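You operate a simulated robot arm through the tools that you are given. There is no shell and no other tool.

You are at the controls of a simulated two-armed robot. One attempt, no reset.

TASK
Sync the microphone with the blue ring to channel 2.
Fine: lay it in the receiver's cradle and switch it on; the other microphones stay where they are, off; the receiver stays muted, its fader down.
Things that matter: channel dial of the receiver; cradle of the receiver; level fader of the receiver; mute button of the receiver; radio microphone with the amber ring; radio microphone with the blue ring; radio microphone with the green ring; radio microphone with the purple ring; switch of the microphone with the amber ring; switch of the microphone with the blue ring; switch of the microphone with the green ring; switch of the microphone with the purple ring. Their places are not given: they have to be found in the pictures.

Only the result counts: the job must be done as asked and must still hold three seconds after the hand-in. Knocking over, shifting, dropping, spilling or breaking anything else fails it.

THE ROBOT
Two 7-joint arms with fingered hands on one trunk that stands fixed in place. Base frame: the origin is at the foot of the trunk, x ahead of it, y to its left, z up; the work surface is at about z = 772. Units: mm, degrees, N and s.
The left shoulder is at [29, 170, 1266], the right one opposite. With the tool pointing down near the work surface each hand reaches from about 100 to 720 mm from the base axis, measured 20 degrees to its own side. Payload 4 kg a hand.
The TCP of each hand is the grasp point between the finger pads, 26 mm short of the fingertips. In the tool frame z runs along the fingers and y along their closing line. The gripper opens to 132 mm; its body begins 73 mm behind the TCP. The gripper is a hand of 4 fingers: y runs from the thumb to the fingers, the wrist lies at [0, 0, -224] in the tool frame, and closing takes about 1.5 s.
Orientation is told as [roll, pitch, yaw] about the base's x, y, z axes, in that order, counted from this pose: with the fingers straight down and closing along the base's y, the tool's x points along the base's -x, its y along +y and its z along -z.

THE INTERFACE
- The arms move only by the tool play_rows. It takes "left_rows", "right_rows" or both (then of equal length, played together; a hand with none holds still); each is a list of rows, each an object of numbers (a shift or turn left out is 0, a gripper value left out holds the last): "x", "y", "z": the shift along the tool's x, y, z in units of 25 mm (1.0 is 25 mm); "wx", "wy", "wz": the turn, a rotation vector about the tool's x, y, z in units of 6 degrees (1.0 is 6 degrees). In form: [{"x": .., "y": .., "z": .., "wx": .., "wy": .., "wz": ..}, ...]. A call has 1 to 20 rows; each row shifts and turns the commanded pose from where the row before left it, along the tool's axes as they then stand. "left_grip" and "right_grip" are, for a hand that has rows, the closure, from 0 (fully open) to 1 (shut), set as the call begins (left out, the last holds). A call with a number of a shift or a turn outside -1 to 1 is refused whole. Each row takes 0.2 s and may step no farther than 50 mm and 8.6 degrees from the row before; otherwise, or with a gripper value out of range, the whole call is refused. A pose out of reach is approached as far as the arm can. The call stops where the force on the tool passes 40 N (or 10 N more than at its start, if that is more) or the arm is blocked; 0.2 s more then pass. Each finger travels about 45 mm/s and halts on what it meets, pressing with about 26 N; the grip force reading is that of the motor and also rises with nothing between the fingers. The clock runs only during rows and for 0.2 s after the last one: add rows that do not move to give the fingers time. The reply holds the time, the measured pose of the TCP, the force on the tool along the base axes, the opening and the grip force, in the units named above and with some noise, with the torque about the TCP (base axes, N m) and any sound that the robot's microphone picked up.
- Cameras (640 x 400 px; columns grow to the right, rows downward): "scene" is now at [91.3, -29.7, 1441.4]; the picture's right is [-0.49, -0.87, 0.00], its down [-0.53, 0.29, -0.79] and it looks along [0.69, -0.39, -0.61] (base axes); focal length 329 px, centre (320, 200). "left" rides on the left gripper at [-68, 2, -97] in its tool frame; the picture's right is [-0.03, -1.00, 0.00], its down [0.82, -0.02, -0.58] and it looks along [0.58, -0.01, 0.82] (tool axes); focal length 270 px, centre (320, 200). "right" rides on the right gripper at [68, 2, -97] in its tool frame; the picture's right is [-0.03, 1.00, 0.00], its down [-0.82, -0.02, -0.58] and it looks along [-0.58, -0.01, 0.82] (tool axes); focal length 270 px, centre (320, 200).
- grab_frame(camera): a new picture of that camera. No time passes.
- move_column(by): moves the trunk up (or, below 0, down) by that many mm; the arms and the scene camera ride with it, the base frame stays. It gives what a move gives, with no picture.
- preshape(shape, hand): the hand has 4 fingers and takes this shape, open, in about a second: jaw (thumb against the fingers, like two jaws); tri (thumb and two fingers); tip (a fingertip pinch); poke (one finger out to press); point (the index stretched); flat (the hand flat); cup (the hand cupped); fist (a fist). The gripper value then closes the fingers along that shape, each until it touches; the sizes above hold for jaw. It gives what a move gives, with no picture.
- aim_head(pan, tilt): turns the head with the scene camera to pan (to the left, within 86 degrees either way) and tilt (down, from -29 to 69), counted from straight ahead of the robot (the tilt from the chest, where the trunk bows). It gives what a move gives.
- point_at(camera, pixels): for up to 12 pixels [column, row] of the newest picture of that camera ("zoom" is the newest enlarged one), the place [x, y, z] in the base frame of the surface seen there, good to about 2 mm, but the place of the scene camera against the robot may be out by one fixed shift of up to 18 mm in any direction. No time passes.
- enlarge(camera, box): a new picture of the part [left, top, right, bottom] of that camera's present view, enlarged. No time passes.
- finish_job(): hands the job in; it is judged then, once.

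Leave the grippers open and the arms clear of the work at the hand-in unless told otherwise.

The tools are called as a command line: name --argument value ..., lists and objects as JSON in quotes. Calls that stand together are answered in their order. play_rows: Moves the arms, as the interface text tells. Its arguments: {"type":"object","properties":{"left_rows":{"type":"array"},"left_grip":{"type":"number"},"right_rows":{"type":"array"},"right_grip":{"type":"number"}},"required":[]} The other tools are called the same way: move_column (by) moves the trunk up or down; preshape (shape, hand) gives the hand a shape; aim_head (pan, tilt) turns the head that bears the scene camera; grab_frame (camera) takes a picture; point_at (camera, pixels) gives the place of the surface under pixels of a picture; enlarge (camera, box) takes an enlarged picture of a part of a camera's view; finish_job () hands the job in.

At the start:

```text
time_s: 0.0
left_tool_pos: [516.1, -37.1, 1139.0]
left_orientation: [0.1, -0.1, 0.0]
left_force: [0.2, 0.6, 0.9]
left_moment: [0.01, -0.03, 0.03]
left_gripper_width: 132.1
left_grasp_force: 0.1
left_shape: jaw
right_tool_pos: [370.9, -508.9, 1173.3]
right_orientation: [0.0, 0.0, 0.0]
right_force: [-0.6, 0.2, 1.0]
right_moment: [0.02, -0.01, -0.01]
right_gripper_width: 132.0
right_grasp_force: 0.0
right_shape: jaw
trunk travel left (down, up): [-494.0, 262.0]
head pan, tilt (commanded): [-29.1, 37.3]
```

scene: 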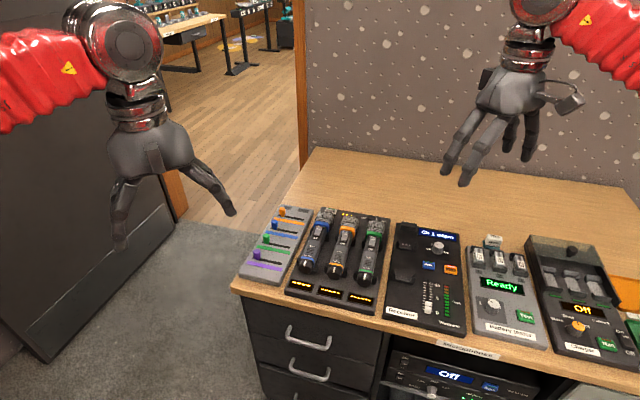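
right: 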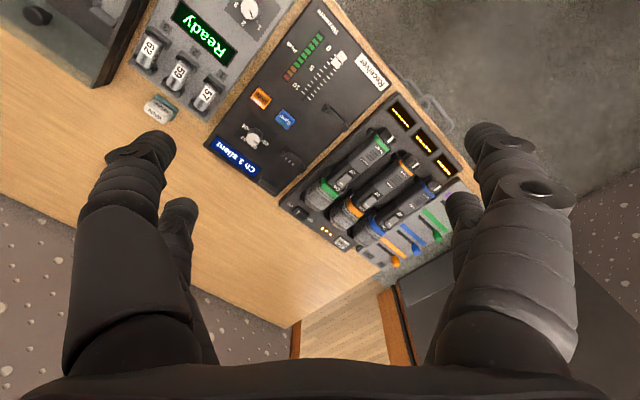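
left: 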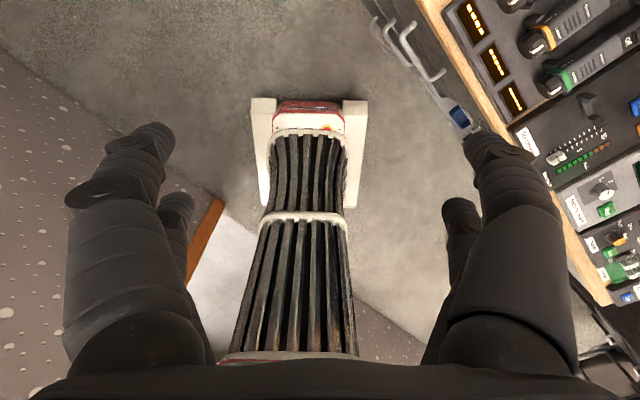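

I see the bench with a mic stand of three mics (blue, amber, green rings), a receiver to the right and a box of coloured sliders at the left. I'll enlarge the scene around the microphones and the receiver first.

enlarge --camera "scene" --box '[230, 190, 400, 320]'

enlarge --camera "scene" --box '[370, 210, 490, 350]'

enlarge --camera "right" --box '[200, 20, 480, 280]'

```text
3.08 times, centred on (315, 255) of scene
```

zoom: 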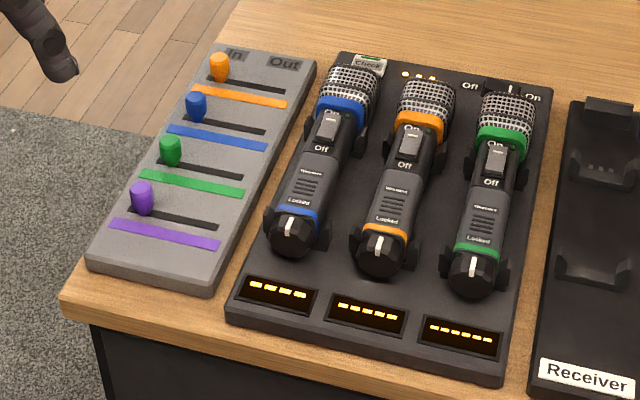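

```text
2.86 times, centred on (430, 280) of scene
```

zoom: 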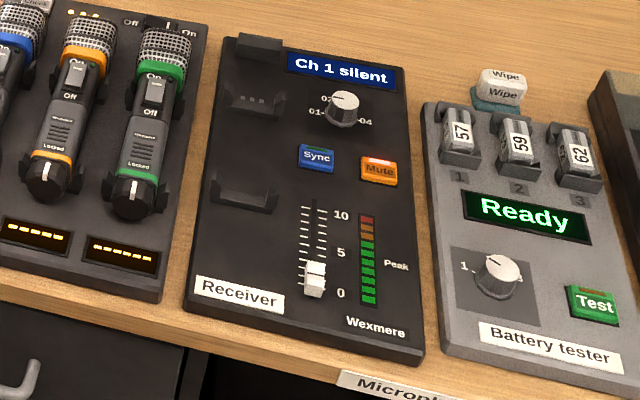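

```text
1.54 times, centred on (340, 150) of right
```

zoom: 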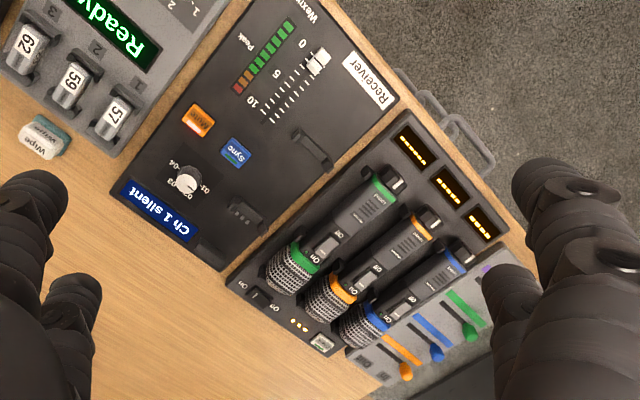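

I'll look closer: the blue mic, the receiver's cradle, and the rest of the bench to the right (charger etc.).

enlarge --camera "scene" --box '[290, 200, 345, 300]'

enlarge --camera "scene" --box '[280, 240, 390, 310]'

enlarge --camera "scene" --box '[460, 220, 640, 390]'

enlarge --camera "scene" --box '[340, 330, 540, 400]'

enlarge --camera "scene" --box '[380, 215, 440, 310]'

enlarge --camera "scene" --box '[415, 225, 475, 335]'

```text
4.00 times, centred on (318, 250) of scene
```

zoom: 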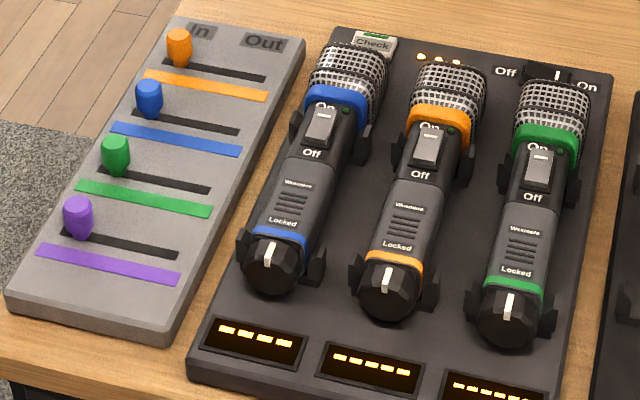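

```text
5.71 times, centred on (335, 275) of scene
```

zoom: 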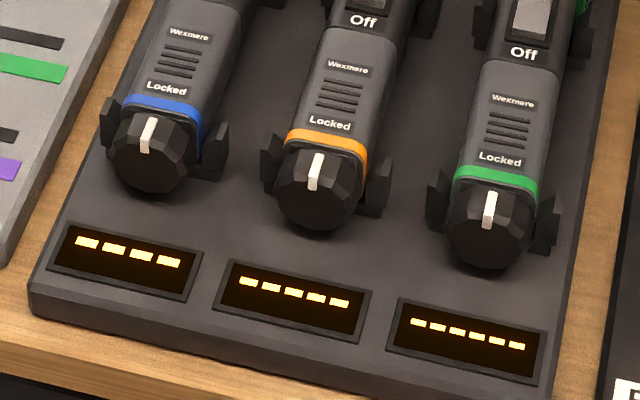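

```text
2.35 times, centred on (550, 305) of scene
```

zoom: 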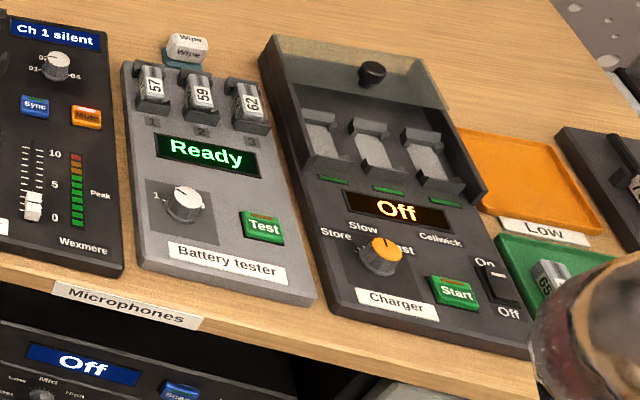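

```text
3.20 times, centred on (440, 365) of scene
```

zoom: 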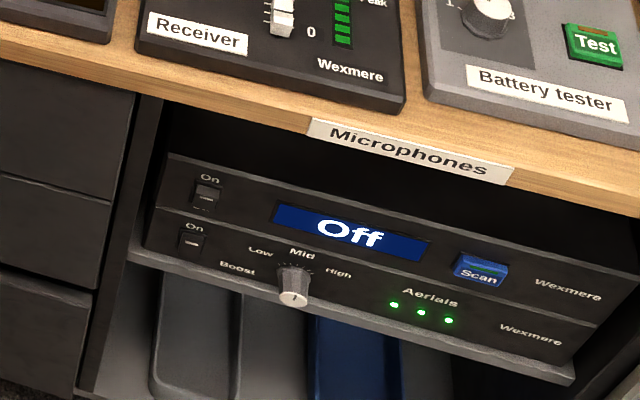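

```text
4.21 times, centred on (410, 262) of scene
```

zoom: 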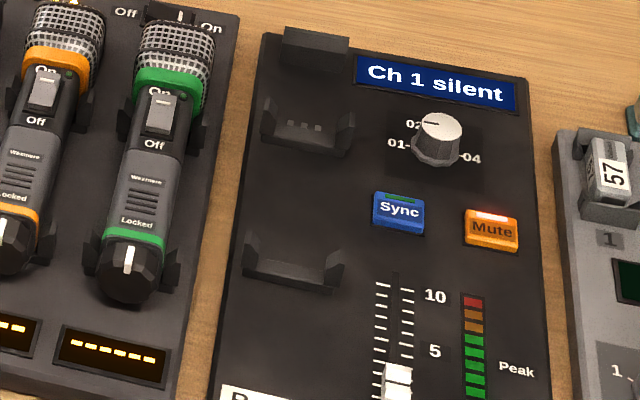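

```text
3.64 times, centred on (445, 280) of scene
```

zoom: 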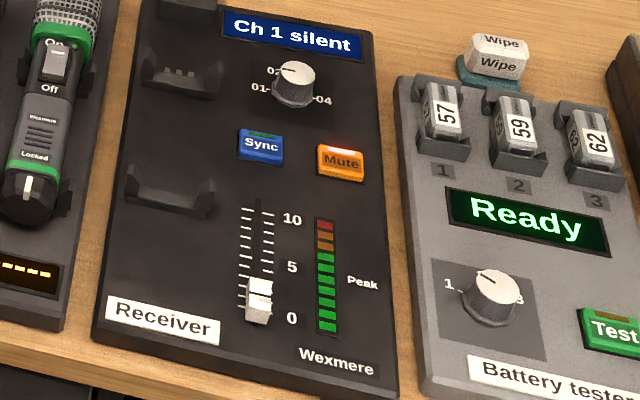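

I'll measure the places of the main features with the scene camera: take the picture freshly and point at the blue mic (head ~(327,215), foot ~(305,266)), the cradle, the dial, buttons.

grab_frame --camera "scene"

enlarge --camera "scene" --box '[280, 195, 480, 345]'

```text
taken
```

scene: 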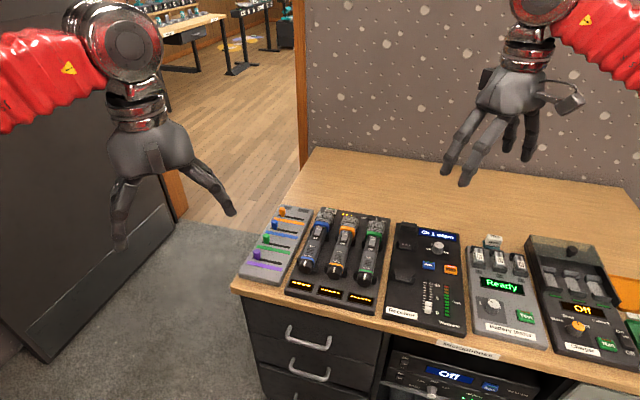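

```text
2.67 times, centred on (380, 270) of scene
```

zoom: 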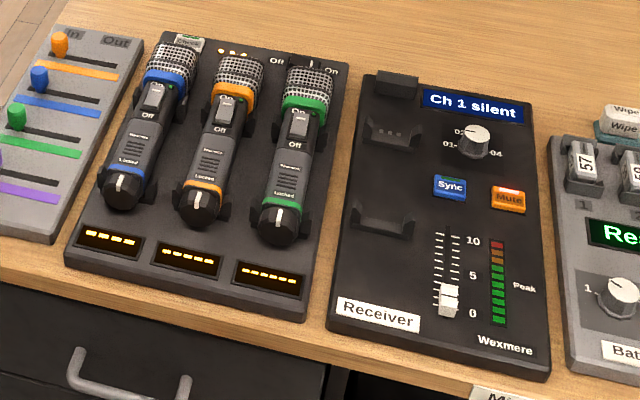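

point_at --camera "zoom" --pixels '[[172, 60], [153, 95], [130, 150], [122, 190], [395, 83], [390, 130], [383, 222], [474, 140], [450, 185], [508, 198], [448, 298], [445, 345]]'

point_at --camera "scene" --pixels '[[320, 305], [350, 170], [600, 185], [470, 345], [245, 285], [290, 205], [350, 317], [390, 215], [390, 325], [460, 335], [465, 230], [400, 222]]'

```text
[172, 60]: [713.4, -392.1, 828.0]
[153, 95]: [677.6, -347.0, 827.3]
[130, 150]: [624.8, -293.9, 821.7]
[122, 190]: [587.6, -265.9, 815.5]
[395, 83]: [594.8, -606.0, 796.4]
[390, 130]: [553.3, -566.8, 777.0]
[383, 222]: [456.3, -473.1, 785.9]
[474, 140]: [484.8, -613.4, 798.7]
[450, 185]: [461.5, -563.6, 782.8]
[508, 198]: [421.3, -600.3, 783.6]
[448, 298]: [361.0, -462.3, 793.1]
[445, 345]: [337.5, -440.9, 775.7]
```

```text
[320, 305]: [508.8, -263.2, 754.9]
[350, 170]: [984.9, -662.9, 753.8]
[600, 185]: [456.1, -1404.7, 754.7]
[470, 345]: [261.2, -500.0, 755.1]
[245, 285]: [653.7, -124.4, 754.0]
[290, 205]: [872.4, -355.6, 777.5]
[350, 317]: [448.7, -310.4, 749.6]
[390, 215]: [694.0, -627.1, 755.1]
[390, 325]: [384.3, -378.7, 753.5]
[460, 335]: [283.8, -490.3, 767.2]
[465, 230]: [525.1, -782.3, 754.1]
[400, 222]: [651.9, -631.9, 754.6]
```

The scene camera reads the bench top at z≈754.5 instead of 772, so it seems shifted about +17 mm in z. Now I turn the head to look at the rest of the room (the purple mic has not been seen yet).

aim_head --pan -65 --tilt 35

grab_frame --camera "scene"

```text
time_s: 1.0
left_tool_pos: [517.0, -36.0, 1140.1]
left_orientation: [0.0, -0.1, -0.1]
left_force: [-0.2, 0.3, -0.2]
left_moment: [-0.02, 0.01, 0.0]
left_gripper_width: 131.9
left_grasp_force: 0.0
left_shape: jaw
right_tool_pos: [371.7, -507.5, 1174.2]
right_orientation: [0.0, -0.1, -0.1]
right_force: [0.0, -1.2, 1.2]
right_moment: [0.01, 0.0, 0.01]
right_gripper_width: 132.0
right_grasp_force: 0.1
right_shape: jaw
trunk travel left (down, up): [-494.0, 262.0]
head pan, tilt (commanded): [-65.0, 35.0]
```

```text
taken
```

scene: 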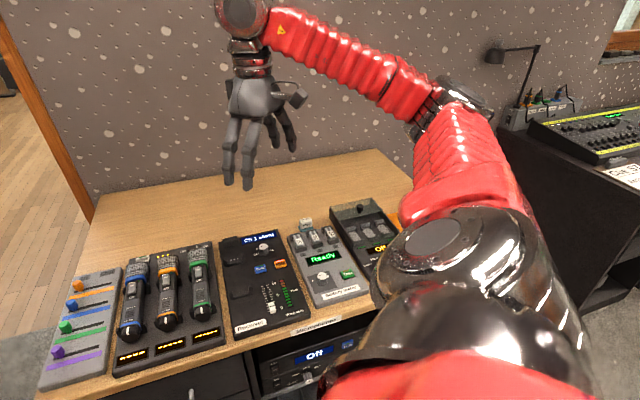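

The purple mic isn't on this part of the bench (the arm covers the right). Before lowering the trunk, I check heights of what lies below the left hand (left camera, the slatted thing at (300,150)-(300,330)).

grab_frame --camera "left"

point_at --camera "left" --pixels '[[310, 115], [300, 215], [290, 330], [460, 115], [430, 60], [520, 130], [600, 290], [480, 60]]'

grab_frame --camera "right"

point_at --camera "right" --pixels '[[250, 138], [285, 118], [260, 97], [360, 75], [330, 62], [325, 192], [378, 143], [350, 212], [403, 165], [437, 188], [290, 270], [330, 245]]'

```text
taken
```

left: 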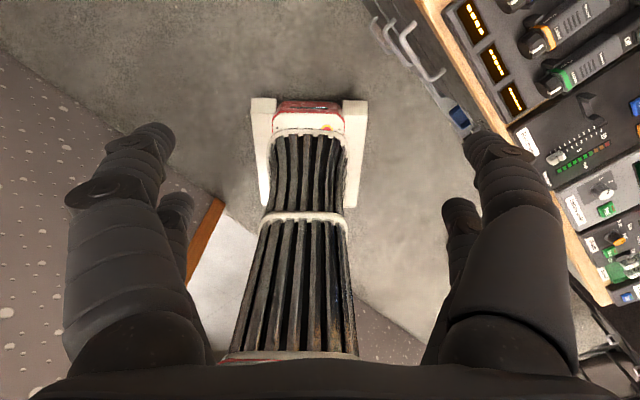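

```text
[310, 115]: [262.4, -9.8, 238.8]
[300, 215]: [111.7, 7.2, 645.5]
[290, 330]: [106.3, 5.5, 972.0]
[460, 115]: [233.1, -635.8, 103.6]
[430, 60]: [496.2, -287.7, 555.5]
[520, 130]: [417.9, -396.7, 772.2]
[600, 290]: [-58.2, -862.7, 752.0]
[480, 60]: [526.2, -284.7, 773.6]
```

```text
taken
```

right: 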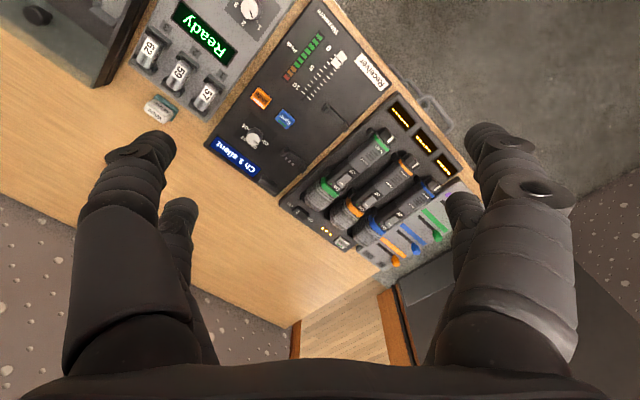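

```text
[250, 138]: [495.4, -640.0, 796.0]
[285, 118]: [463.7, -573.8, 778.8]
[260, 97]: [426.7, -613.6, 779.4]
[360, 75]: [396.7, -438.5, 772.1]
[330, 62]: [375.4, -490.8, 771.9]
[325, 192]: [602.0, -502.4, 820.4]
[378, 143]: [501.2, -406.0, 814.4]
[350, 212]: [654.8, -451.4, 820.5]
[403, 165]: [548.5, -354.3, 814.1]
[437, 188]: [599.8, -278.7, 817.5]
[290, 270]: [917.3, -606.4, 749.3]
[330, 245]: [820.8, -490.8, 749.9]
```

The slatted thing is just the trunk bellows. Table reads z≈750 by the wrist camera, the device plates ≈772. Check elbow height of the right arm in the scene view at (480,250), (350,80), (560,340).

point_at --camera "scene" --pixels '[[480, 250], [440, 330], [450, 160], [340, 55], [540, 300], [250, 120]]'

enlarge --camera "right" --box '[200, 60, 330, 180]'

```text
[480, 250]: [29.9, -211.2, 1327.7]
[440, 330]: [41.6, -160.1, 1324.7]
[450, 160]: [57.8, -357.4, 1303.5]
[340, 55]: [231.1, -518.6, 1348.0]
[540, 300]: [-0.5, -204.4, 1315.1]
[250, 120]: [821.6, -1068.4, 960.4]
```

```text
3.33 times, centred on (265, 120) of right
```

zoom: 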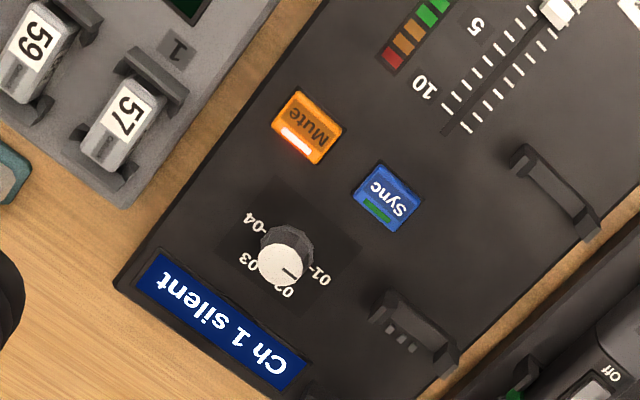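

The dial labels run 01, 02, 03, 04 and the display reads "Ch 1 silent"; Mute light is lit. The arm is high above everything. I lower the trunk 170 mm to gain horizontal reach.

move_column --by -170

aim_head --pan -45 --tilt 40

grab_frame --camera "scene"

grab_frame --camera "right"

```text
time_s: 2.9
left_tool_pos: [516.7, -37.7, 970.6]
left_orientation: [0.0, 0.0, 0.0]
left_force: [-0.6, 0.5, 0.2]
left_moment: [0.0, -0.07, 0.02]
left_gripper_width: 132.0
left_grasp_force: 0.1
left_shape: jaw
right_tool_pos: [370.8, -507.9, 1003.8]
right_orientation: [0.1, 0.0, 0.0]
right_force: [-0.4, -0.6, 0.2]
right_moment: [0.01, -0.01, 0.02]
right_gripper_width: 132.0
right_grasp_force: 0.0
right_shape: jaw
trunk travel left (down, up): [-324.0, 432.0]
head pan, tilt (commanded): [-65.0, 35.0]
```

```text
time_s: 3.8
left_tool_pos: [516.2, -37.2, 969.8]
left_orientation: [0.0, 0.0, 0.0]
left_force: [0.7, 0.7, -0.1]
left_moment: [0.01, 0.05, -0.01]
left_gripper_width: 131.9
left_grasp_force: 0.2
left_shape: jaw
right_tool_pos: [371.3, -509.0, 1005.4]
right_orientation: [0.0, 0.0, 0.0]
right_force: [0.3, 0.1, 0.1]
right_moment: [-0.02, 0.0, 0.01]
right_gripper_width: 131.9
right_grasp_force: 0.1
right_shape: jaw
trunk travel left (down, up): [-324.0, 432.0]
head pan, tilt (commanded): [-45.0, 40.0]
```

```text
taken
```

scene: 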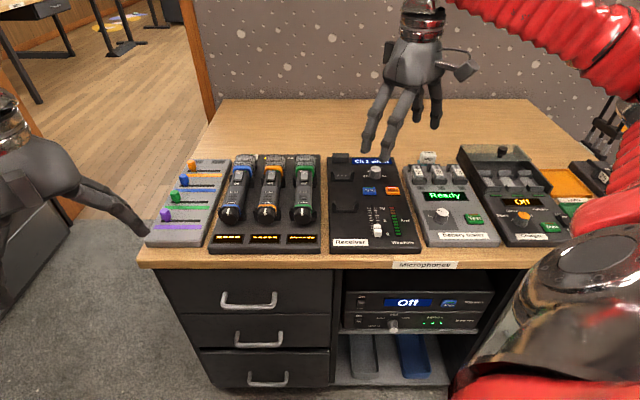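

```text
taken
```

right: 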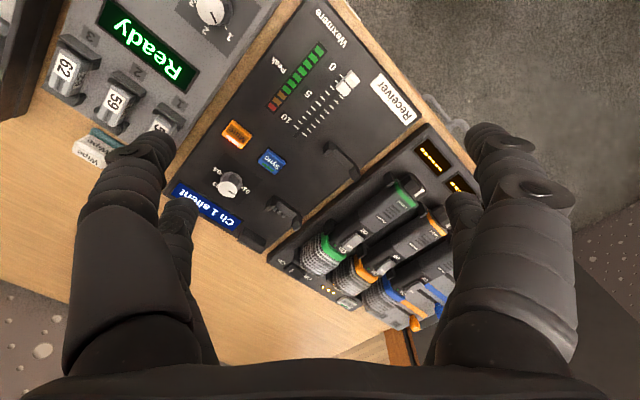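

Good frontal view now. I zoom on the right hand to understand its finger layout, and on the blue mic.

enlarge --camera "scene" --box '[340, 0, 500, 170]'

enlarge --camera "scene" --box '[140, 145, 330, 260]'

enlarge --camera "scene" --box '[320, 145, 430, 260]'

```text
2.35 times, centred on (420, 85) of scene
```

zoom: 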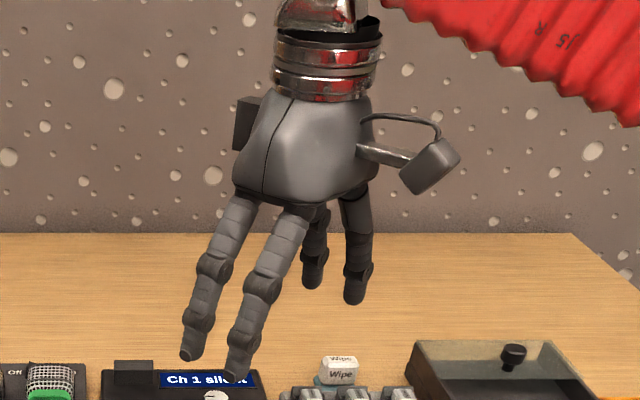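

```text
3.37 times, centred on (235, 202) of scene
```

zoom: 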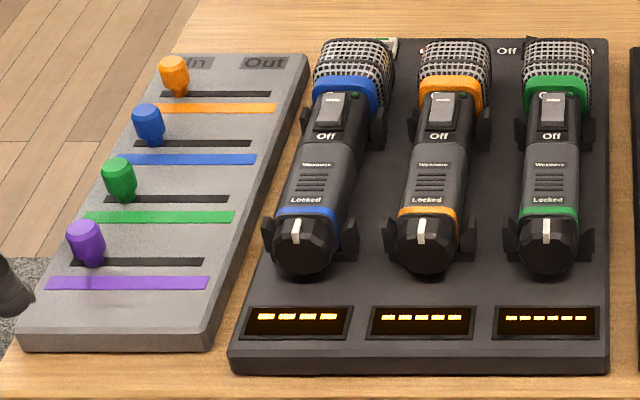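

```text
3.48 times, centred on (375, 202) of scene
```

zoom: 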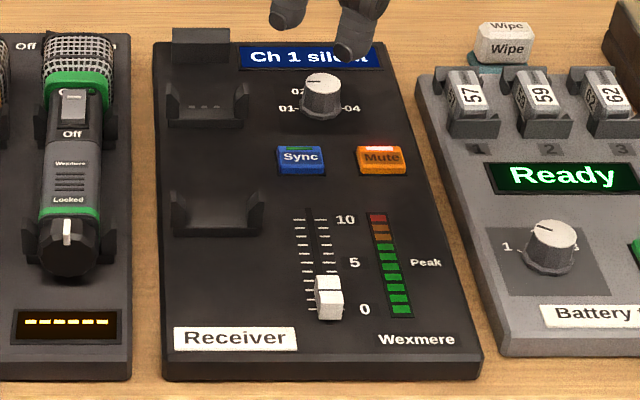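

The hand has two fingers opposing two. I rotate the right hand to yaw −45° (bench direction) and slide it toward the robot so the wrist camera sees the receiver.

play_rows --right_rows '[{"wz": 0.9375}, {"wz": 0.9375}, {"wz": 0.9375}, {"wz": 0.9375}, {"wz": 0.9375}, {"wz": 0.9375}, {"wz": 0.9375}, {"wz": 0.9375}, {"x": 0.75, "y": 0.34}, {"x": 0.75, "y": 0.34}, {"x": 0.75, "y": 0.34}, {"x": 0.75, "y": 0.34}, {}]'

grab_frame --camera "right"

grab_frame --camera "scene"

```text
time_s: 6.6
left_tool_pos: [516.5, -37.3, 969.3]
left_orientation: [0.0, -0.1, 0.0]
left_force: [-0.4, -0.2, -0.3]
left_moment: [-0.01, 0.02, 0.04]
left_gripper_width: 131.8
left_grasp_force: 0.1
left_shape: jaw
right_tool_pos: [342.0, -432.2, 1004.2]
right_orientation: [-0.1, 0.0, -45.0]
right_force: [-1.2, -0.6, -0.5]
right_moment: [-0.01, -0.01, -0.01]
right_gripper_width: 131.8
right_grasp_force: 0.1
right_shape: jaw
trunk travel left (down, up): [-324.0, 432.0]
head pan, tilt (commanded): [-45.0, 40.0]
```

```text
taken
```

right: 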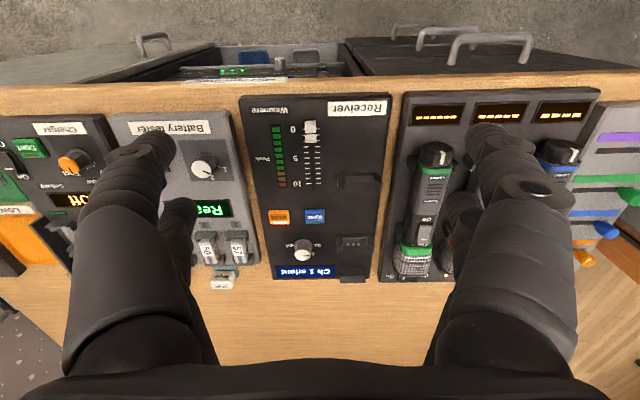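

```text
taken
```

scene: 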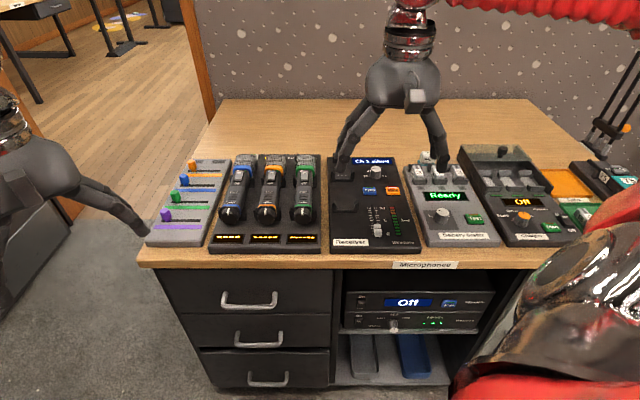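

The wrist camera now sees the receiver squarely. I zoom in on it and take points.

enlarge --camera "right" --box '[230, 85, 400, 290]'

enlarge --camera "right" --box '[265, 200, 345, 285]'

```text
1.95 times, centred on (315, 188) of right
```

zoom: 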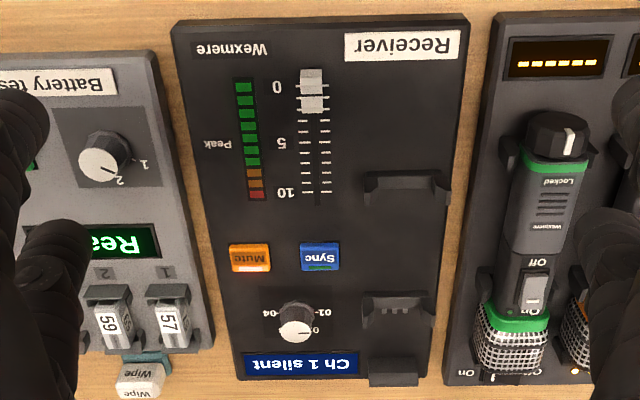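

```text
4.71 times, centred on (305, 242) of right
```

zoom: 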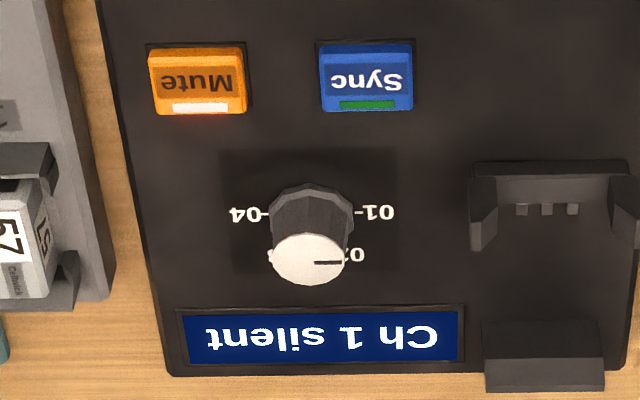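

The pointer sits exactly at 01 (9 o'clock from the operator's side), 02 about 60° clockwise. I'll get accurate places from this wrist view, then examine finger geometry by closing partly in the air.

point_at --camera "zoom" --pixels '[[309, 260], [309, 200], [285, 280], [335, 280], [368, 90], [200, 85], [545, 345], [545, 185], [485, 215], [620, 215], [350, 330], [450, 130]]'

play_rows --right_rows '[{}, {}, {}, {}, {}, {}]' --right_grip 0.6

grab_frame --camera "right"

grab_frame --camera "scene"

```text
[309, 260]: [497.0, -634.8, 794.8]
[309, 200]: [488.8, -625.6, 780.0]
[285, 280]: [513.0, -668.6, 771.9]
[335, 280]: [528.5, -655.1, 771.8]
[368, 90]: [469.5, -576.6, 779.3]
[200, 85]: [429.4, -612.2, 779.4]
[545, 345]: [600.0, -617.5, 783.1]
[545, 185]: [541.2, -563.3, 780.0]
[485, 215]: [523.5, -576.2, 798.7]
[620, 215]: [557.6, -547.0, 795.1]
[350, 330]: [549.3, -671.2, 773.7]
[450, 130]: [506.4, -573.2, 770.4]
```

```text
time_s: 8.0
left_tool_pos: [517.8, -36.5, 969.0]
left_orientation: [0.0, 0.0, 0.0]
left_force: [0.0, 0.4, 0.2]
left_moment: [0.04, 0.01, -0.04]
left_gripper_width: 131.7
left_grasp_force: 0.1
left_shape: jaw
right_tool_pos: [341.9, -430.0, 1004.8]
right_orientation: [0.0, 0.1, -45.0]
right_force: [0.2, 0.1, -0.1]
right_moment: [0.01, 0.01, -0.01]
right_gripper_width: 53.4
right_grasp_force: 0.2
right_shape: jaw
trunk travel left (down, up): [-324.0, 432.0]
head pan, tilt (commanded): [-45.0, 40.0]
```

```text
taken
```

right: 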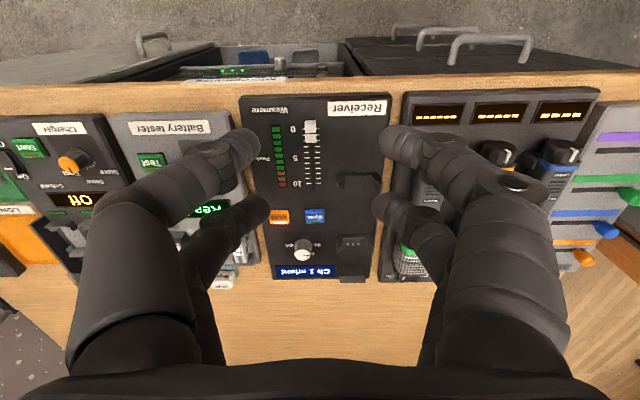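

```text
taken
```

scene: 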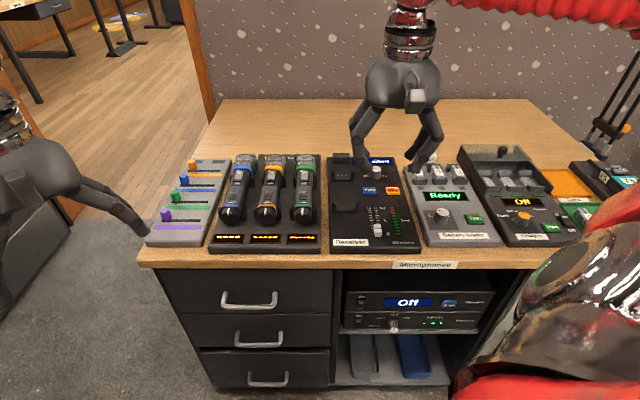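

I measure the finger-tip places in this half-closed state (tips at (240,140), (255,205), (395,140), (388,205)).

point_at --camera "right" --pixels '[[243, 142], [258, 207], [397, 140], [386, 205], [215, 160], [230, 220], [425, 160], [415, 220]]'

enlarge --camera "right" --box '[160, 100, 480, 300]'

enlarge --camera "scene" --box '[330, 40, 470, 180]'

```text
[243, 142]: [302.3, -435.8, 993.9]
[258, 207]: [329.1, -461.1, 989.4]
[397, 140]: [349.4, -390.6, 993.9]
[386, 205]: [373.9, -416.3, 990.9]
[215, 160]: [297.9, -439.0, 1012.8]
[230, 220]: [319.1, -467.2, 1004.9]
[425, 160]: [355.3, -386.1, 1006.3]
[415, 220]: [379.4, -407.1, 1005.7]
```

```text
2.00 times, centred on (320, 200) of right
```

zoom: 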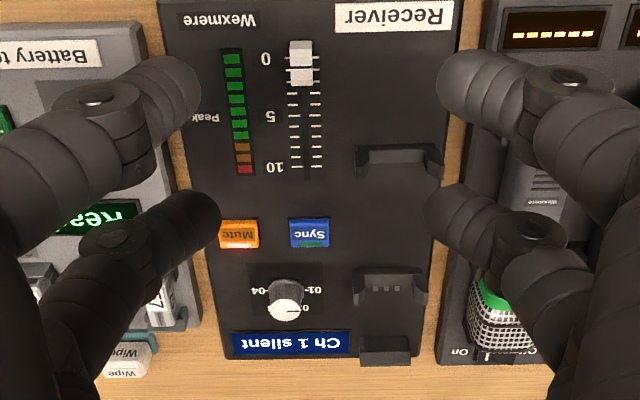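

```text
2.86 times, centred on (400, 110) of scene
```

zoom: 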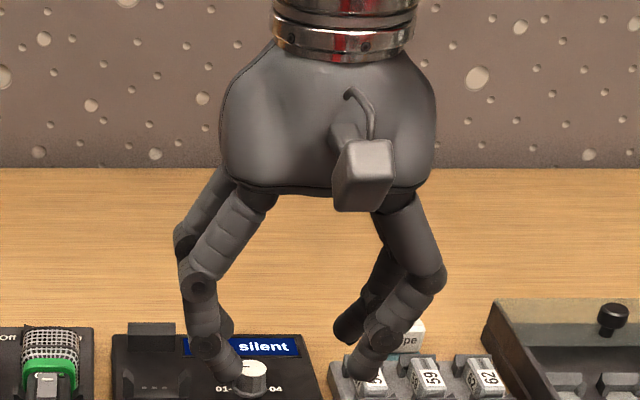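

Finger pairs are ~37 mm apart along tool x. I'll try the "tip" shape in the air to see whether it suits the dial.

preshape --shape "tip" --hand "right"

grab_frame --camera "right"

enlarge --camera "scene" --box '[330, 40, 470, 180]'

```text
time_s: 8.9
left_tool_pos: [516.8, -36.3, 969.5]
left_orientation: [0.0, 0.1, 0.0]
left_force: [1.0, -0.6, -0.4]
left_moment: [0.02, 0.01, -0.01]
left_gripper_width: 131.7
left_grasp_force: 0.0
left_shape: jaw
right_tool_pos: [341.2, -430.9, 1003.7]
right_orientation: [0.0, -0.1, -44.9]
right_force: [-0.5, -0.1, 0.2]
right_moment: [-0.01, -0.01, -0.01]
right_gripper_width: 131.9
right_grasp_force: 0.0
right_shape: tip
trunk travel left (down, up): [-324.0, 432.0]
head pan, tilt (commanded): [-45.0, 40.0]
```

```text
taken
```

right: 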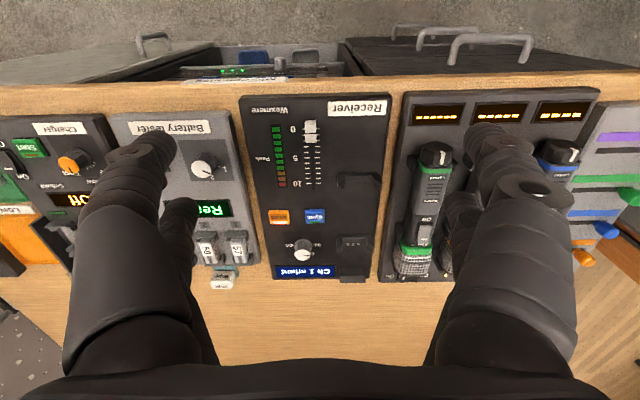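

```text
2.86 times, centred on (400, 110) of scene
```

zoom: 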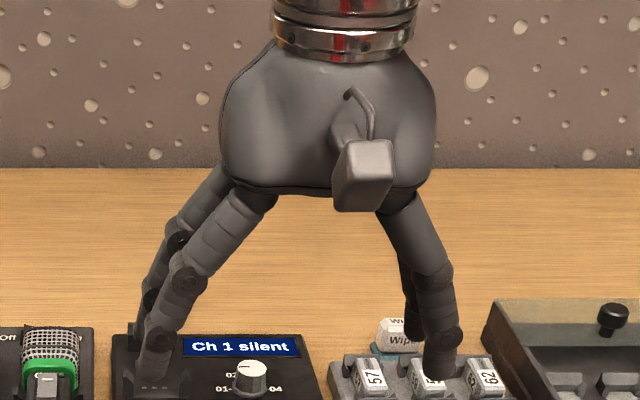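

Open "tip" looks like open jaw. I close it to 0.7 in the air to see which fingers meet.

play_rows --right_rows '[{}, {}, {}, {}, {}, {}, {}, {}]' --right_grip 0.75

grab_frame --camera "right"

enlarge --camera "scene" --box '[330, 40, 470, 180]'

```text
time_s: 10.7
left_tool_pos: [517.8, -36.4, 969.8]
left_orientation: [0.0, 0.0, -0.1]
left_force: [0.5, 0.3, 0.8]
left_moment: [-0.02, -0.02, -0.01]
left_gripper_width: 132.2
left_grasp_force: 0.1
left_shape: jaw
right_tool_pos: [341.8, -430.9, 1003.3]
right_orientation: [0.0, 0.0, -44.9]
right_force: [0.5, -0.5, 0.4]
right_moment: [0.0, 0.02, 0.01]
right_gripper_width: 33.3
right_grasp_force: 0.1
right_shape: tip
trunk travel left (down, up): [-324.0, 432.0]
head pan, tilt (commanded): [-45.0, 40.0]
```

```text
taken
```

right: 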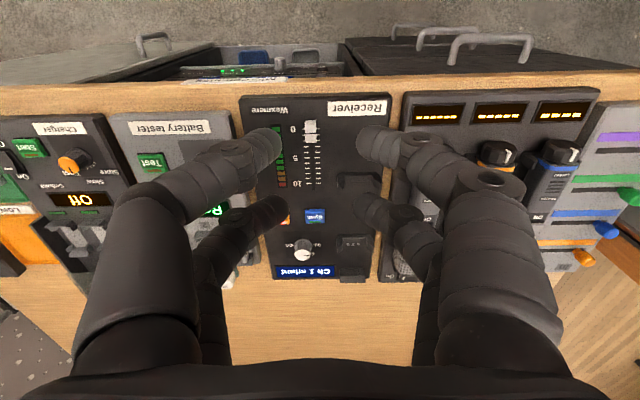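

```text
2.86 times, centred on (400, 110) of scene
```

zoom: 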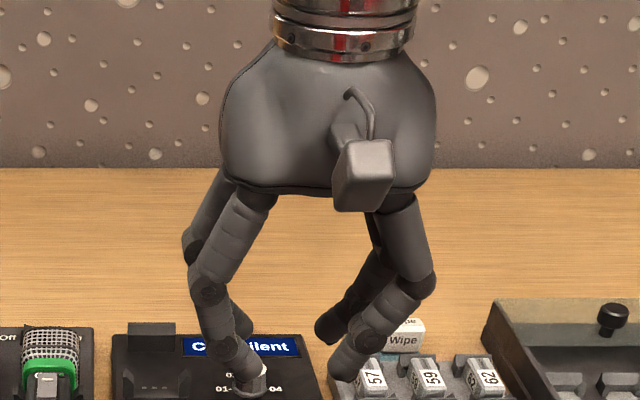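

"tip" moves the same four fingers, so jaw is fine. I go back to jaw with ~60 mm opening, and move the right hand above the dial at about (497, −635), z≈920, turning to yaw −15.

preshape --shape "jaw" --hand "right"

play_rows --right_rows '[{"x": -0.923, "y": -0.126, "z": 0.3}, {"x": -0.923, "y": -0.126, "z": 0.3}, {"x": -0.923, "y": -0.126, "z": 0.3}, {"x": -0.923, "y": -0.126, "z": 0.3}, {"x": -0.923, "y": -0.126, "z": 0.3}, {"x": -0.923, "y": -0.126, "z": 0.3}, {"x": -0.923, "y": -0.126, "z": 0.3}, {"x": -0.923, "y": -0.126, "z": 0.3}, {"x": -0.923, "y": -0.126, "z": 0.3}, {"x": -0.923, "y": -0.126, "z": 0.3}, {"x": -0.923, "y": -0.126, "z": 0.3}, {}, {}]' --right_grip 0.55

grab_frame --camera "right"

grab_frame --camera "scene"

```text
time_s: 11.6
left_tool_pos: [516.8, -35.7, 968.9]
left_orientation: [0.0, 0.0, -0.1]
left_force: [-0.5, 0.1, -0.3]
left_moment: [0.0, -0.01, -0.05]
left_gripper_width: 132.1
left_grasp_force: 0.1
left_shape: jaw
right_tool_pos: [340.9, -430.6, 1004.5]
right_orientation: [0.1, 0.1, -45.0]
right_force: [0.0, 0.8, 0.0]
right_moment: [0.02, 0.01, -0.02]
right_gripper_width: 131.7
right_grasp_force: 0.0
right_shape: jaw
trunk travel left (down, up): [-324.0, 432.0]
head pan, tilt (commanded): [-45.0, 40.0]
```

```text
time_s: 14.4
left_tool_pos: [517.1, -36.1, 969.1]
left_orientation: [0.0, 0.1, 0.0]
left_force: [0.7, 0.0, 0.3]
left_moment: [0.02, -0.01, -0.02]
left_gripper_width: 131.9
left_grasp_force: 0.1
left_shape: jaw
right_tool_pos: [495.8, -635.6, 920.9]
right_orientation: [0.0, 0.0, -45.0]
right_force: [-0.9, 0.3, -0.2]
right_moment: [-0.02, 0.03, -0.03]
right_gripper_width: 59.8
right_grasp_force: 0.0
right_shape: jaw
trunk travel left (down, up): [-324.0, 432.0]
head pan, tilt (commanded): [-45.0, 40.0]
```

```text
taken
```

right: 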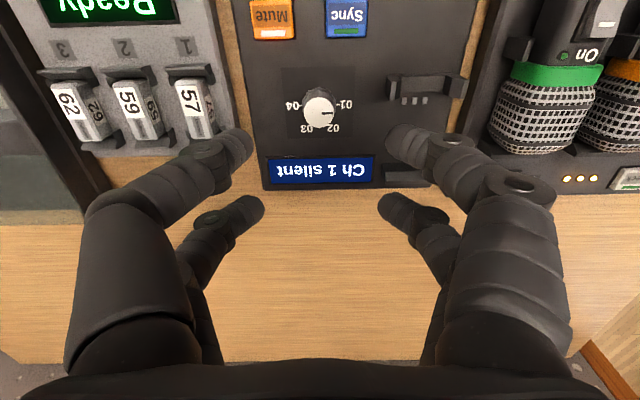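

```text
taken
```

scene: 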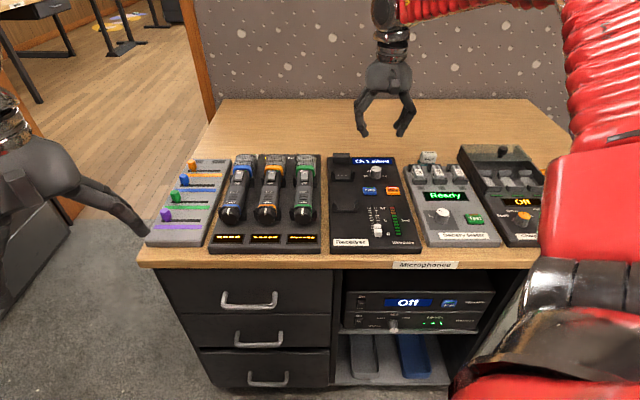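

Clear view of the dial at (320,108). I zoom and measure its centre again.

enlarge --camera "right" --box '[260, 60, 480, 190]'

point_at --camera "right" --pixels '[[320, 108], [305, 108], [335, 108], [320, 95], [320, 121], [346, 104], [333, 128], [293, 105], [345, 30], [272, 32]]'

```text
2.91 times, centred on (370, 125) of right
```

zoom: 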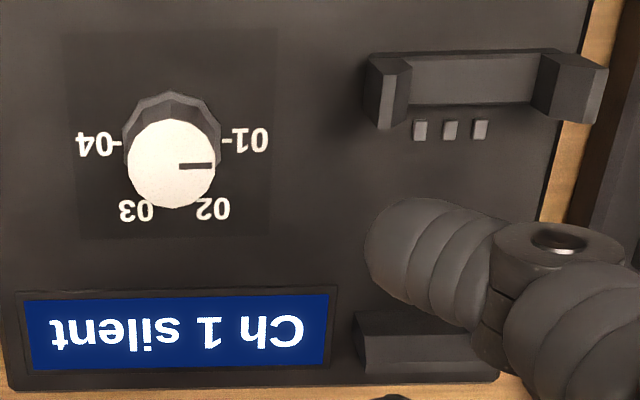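

```text
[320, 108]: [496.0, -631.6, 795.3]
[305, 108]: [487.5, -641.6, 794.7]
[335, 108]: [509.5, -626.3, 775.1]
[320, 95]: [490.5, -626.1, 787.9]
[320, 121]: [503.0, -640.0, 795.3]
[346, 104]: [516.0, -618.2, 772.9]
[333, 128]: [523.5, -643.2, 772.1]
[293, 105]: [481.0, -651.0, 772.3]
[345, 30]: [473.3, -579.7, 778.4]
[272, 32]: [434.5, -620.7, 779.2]
```

Dial centre ≈ (498.3, −634.8), top z≈795, top radius ≈13. I nudge, turn to yaw −15°, and descend to TCP z≈808 (tips ~782).

play_rows --right_rows '[{"x": -0.048, "y": 0.048}, {"wz": -1}, {"wz": -1}, {"wz": -1}, {"wz": -1}, {"wz": -1}, {}]'

play_rows --right_rows '[{"z": 0.8}, {"z": 0.8}, {"z": 0.8}, {"z": 0.8}, {"z": 0.5}, {"z": 0.4}, {"z": 0.3}, {}]'

grab_frame --camera "right"

enlarge --camera "scene" --box '[300, 60, 460, 220]'

```text
time_s: 16.0
left_tool_pos: [517.4, -35.8, 970.5]
left_orientation: [0.1, 0.1, 0.0]
left_force: [0.4, -0.7, 0.1]
left_moment: [-0.05, -0.01, 0.03]
left_gripper_width: 131.7
left_grasp_force: 0.1
left_shape: jaw
right_tool_pos: [499.6, -634.9, 920.8]
right_orientation: [-0.1, 0.0, -14.9]
right_force: [-0.5, 0.4, -0.1]
right_moment: [0.01, 0.02, 0.02]
right_gripper_width: 60.0
right_grasp_force: 0.1
right_shape: jaw
trunk travel left (down, up): [-324.0, 432.0]
head pan, tilt (commanded): [-45.0, 40.0]
```

```text
time_s: 17.8
left_tool_pos: [516.2, -36.4, 969.2]
left_orientation: [0.0, 0.0, 0.0]
left_force: [0.1, -0.8, 0.5]
left_moment: [0.05, 0.01, 0.0]
left_gripper_width: 132.1
left_grasp_force: 0.1
left_shape: jaw
right_tool_pos: [499.0, -635.6, 812.3]
right_orientation: [-0.1, 0.0, -15.0]
right_force: [-0.2, -1.6, 2.2]
right_moment: [0.11, -0.07, -0.07]
right_gripper_width: 59.2
right_grasp_force: 0.0
right_shape: jaw
trunk travel left (down, up): [-324.0, 432.0]
head pan, tilt (commanded): [-45.0, 40.0]
```

```text
taken
```

right: 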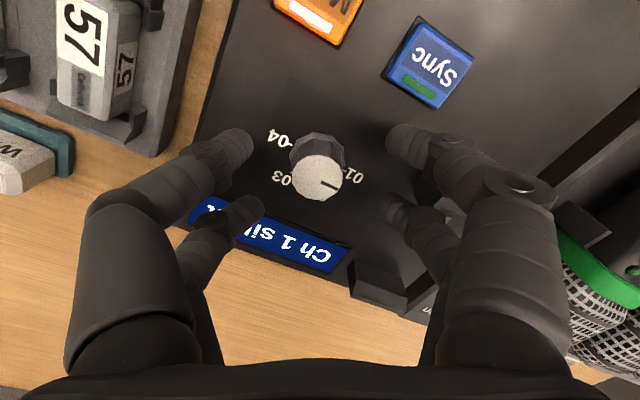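

```text
2.50 times, centred on (380, 140) of scene
```

zoom: 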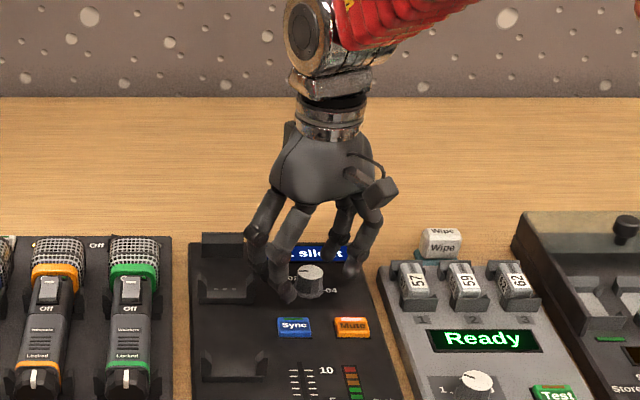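

TCP at 811, fingers straddle the dial. I close to ~45 mm opening, then go 5 mm lower and close on the knob.

play_rows --right_rows '[{}, {}, {}, {"z": 0.1}, {"z": 0.1}, {}]' --right_grip 0.67

play_rows --right_rows '[{}, {}, {}, {}, {}, {}]' --right_grip 1.0

grab_frame --camera "right"

```text
time_s: 19.2
left_tool_pos: [516.2, -36.7, 969.9]
left_orientation: [0.0, 0.0, 0.0]
left_force: [-1.2, -0.4, 0.9]
left_moment: [-0.02, 0.03, 0.0]
left_gripper_width: 132.1
left_grasp_force: 0.0
left_shape: jaw
right_tool_pos: [500.8, -634.6, 807.1]
right_orientation: [0.1, 0.0, -15.0]
right_force: [0.4, -2.0, 1.0]
right_moment: [0.04, -0.01, -0.03]
right_gripper_width: 43.5
right_grasp_force: 0.1
right_shape: jaw
trunk travel left (down, up): [-324.0, 432.0]
head pan, tilt (commanded): [-45.0, 40.0]
```

```text
time_s: 20.6
left_tool_pos: [516.9, -37.0, 970.4]
left_orientation: [-0.1, 0.0, -0.1]
left_force: [0.2, -0.6, -0.5]
left_moment: [0.0, 0.03, -0.01]
left_gripper_width: 131.8
left_grasp_force: 0.2
left_shape: jaw
right_tool_pos: [498.6, -635.0, 806.4]
right_orientation: [0.0, 0.1, -15.0]
right_force: [-1.5, -1.7, 0.2]
right_moment: [-0.01, 0.05, -0.03]
right_gripper_width: 0.1
right_grasp_force: 25.6
right_shape: jaw
trunk travel left (down, up): [-324.0, 432.0]
head pan, tilt (commanded): [-45.0, 40.0]
```

```text
taken
```

right: 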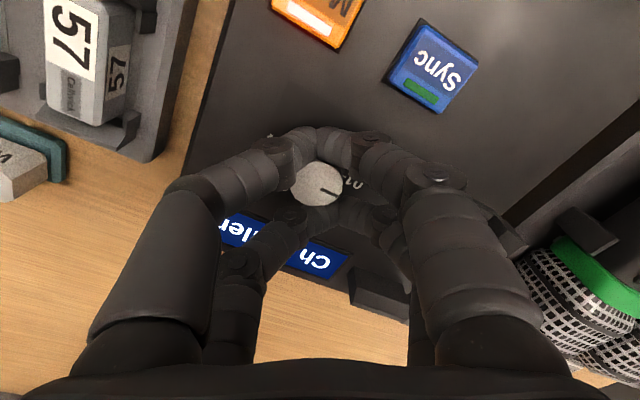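

The finger pairs closed in front of and behind the knob. It may be caged between them; I test with a small turn of 18° and look at whether the pointer follows.

play_rows --right_rows '[{"wz": 1}, {"wz": 1}, {"wz": 1}, {}]'

enlarge --camera "right" --box '[220, 100, 420, 280]'

```text
time_s: 21.6
left_tool_pos: [517.6, -36.5, 969.5]
left_orientation: [0.0, 0.0, 0.0]
left_force: [-0.4, -0.4, 0.0]
left_moment: [0.01, 0.05, -0.03]
left_gripper_width: 131.8
left_grasp_force: 0.1
left_shape: jaw
right_tool_pos: [498.6, -634.0, 805.4]
right_orientation: [0.1, 0.1, -33.1]
right_force: [-1.9, -1.4, -1.8]
right_moment: [0.02, 0.06, 0.05]
right_gripper_width: 0.1
right_grasp_force: 26.7
right_shape: jaw
trunk travel left (down, up): [-324.0, 432.0]
head pan, tilt (commanded): [-45.0, 40.0]
```

```text
2.22 times, centred on (320, 190) of right
```

zoom: 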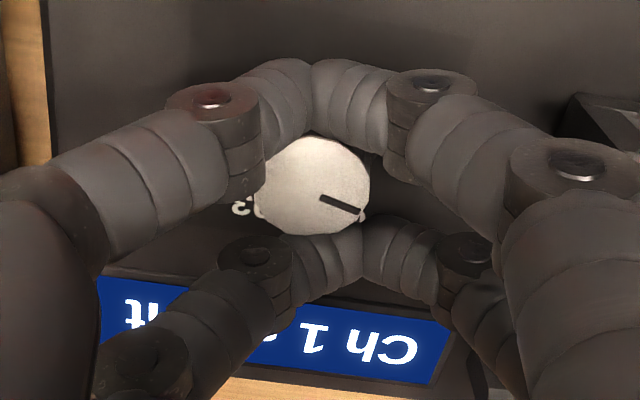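

The pointer seems to have followed partly. I keep turning (to yaw −75°) and check the display.

play_rows --right_rows '[{"wz": 1}, {"wz": 1}, {"wz": 1}, {"wz": 1}, {"wz": 1}, {"wz": 1}, {"wz": 1}, {}]'

enlarge --camera "right" --box '[220, 100, 420, 280]'

enlarge --camera "scene" --box '[320, 140, 420, 220]'

```text
time_s: 23.4
left_tool_pos: [516.7, -38.0, 968.9]
left_orientation: [0.1, 0.2, 0.0]
left_force: [0.5, 0.5, 0.0]
left_moment: [-0.02, 0.01, 0.03]
left_gripper_width: 131.9
left_grasp_force: 0.1
left_shape: jaw
right_tool_pos: [499.1, -635.5, 806.4]
right_orientation: [0.0, -0.1, -75.0]
right_force: [1.5, -7.4, 0.3]
right_moment: [-0.08, -0.03, 0.05]
right_gripper_width: 0.1
right_grasp_force: 26.4
right_shape: jaw
trunk travel left (down, up): [-324.0, 432.0]
head pan, tilt (commanded): [-45.0, 40.0]
```

```text
2.22 times, centred on (320, 190) of right
```

zoom: 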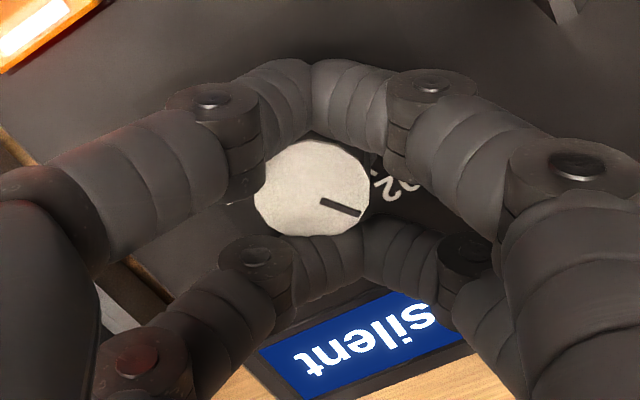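

```text
5.00 times, centred on (370, 180) of scene
```

zoom: 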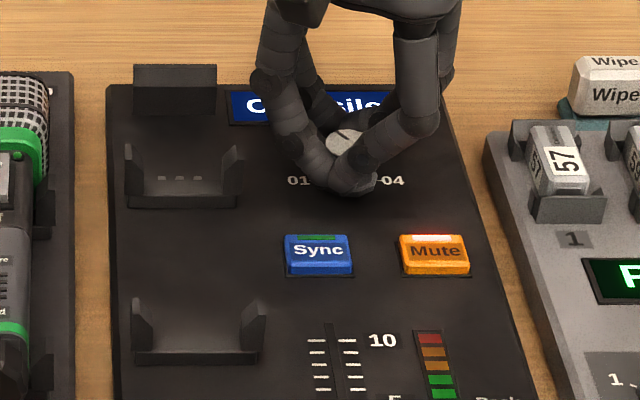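

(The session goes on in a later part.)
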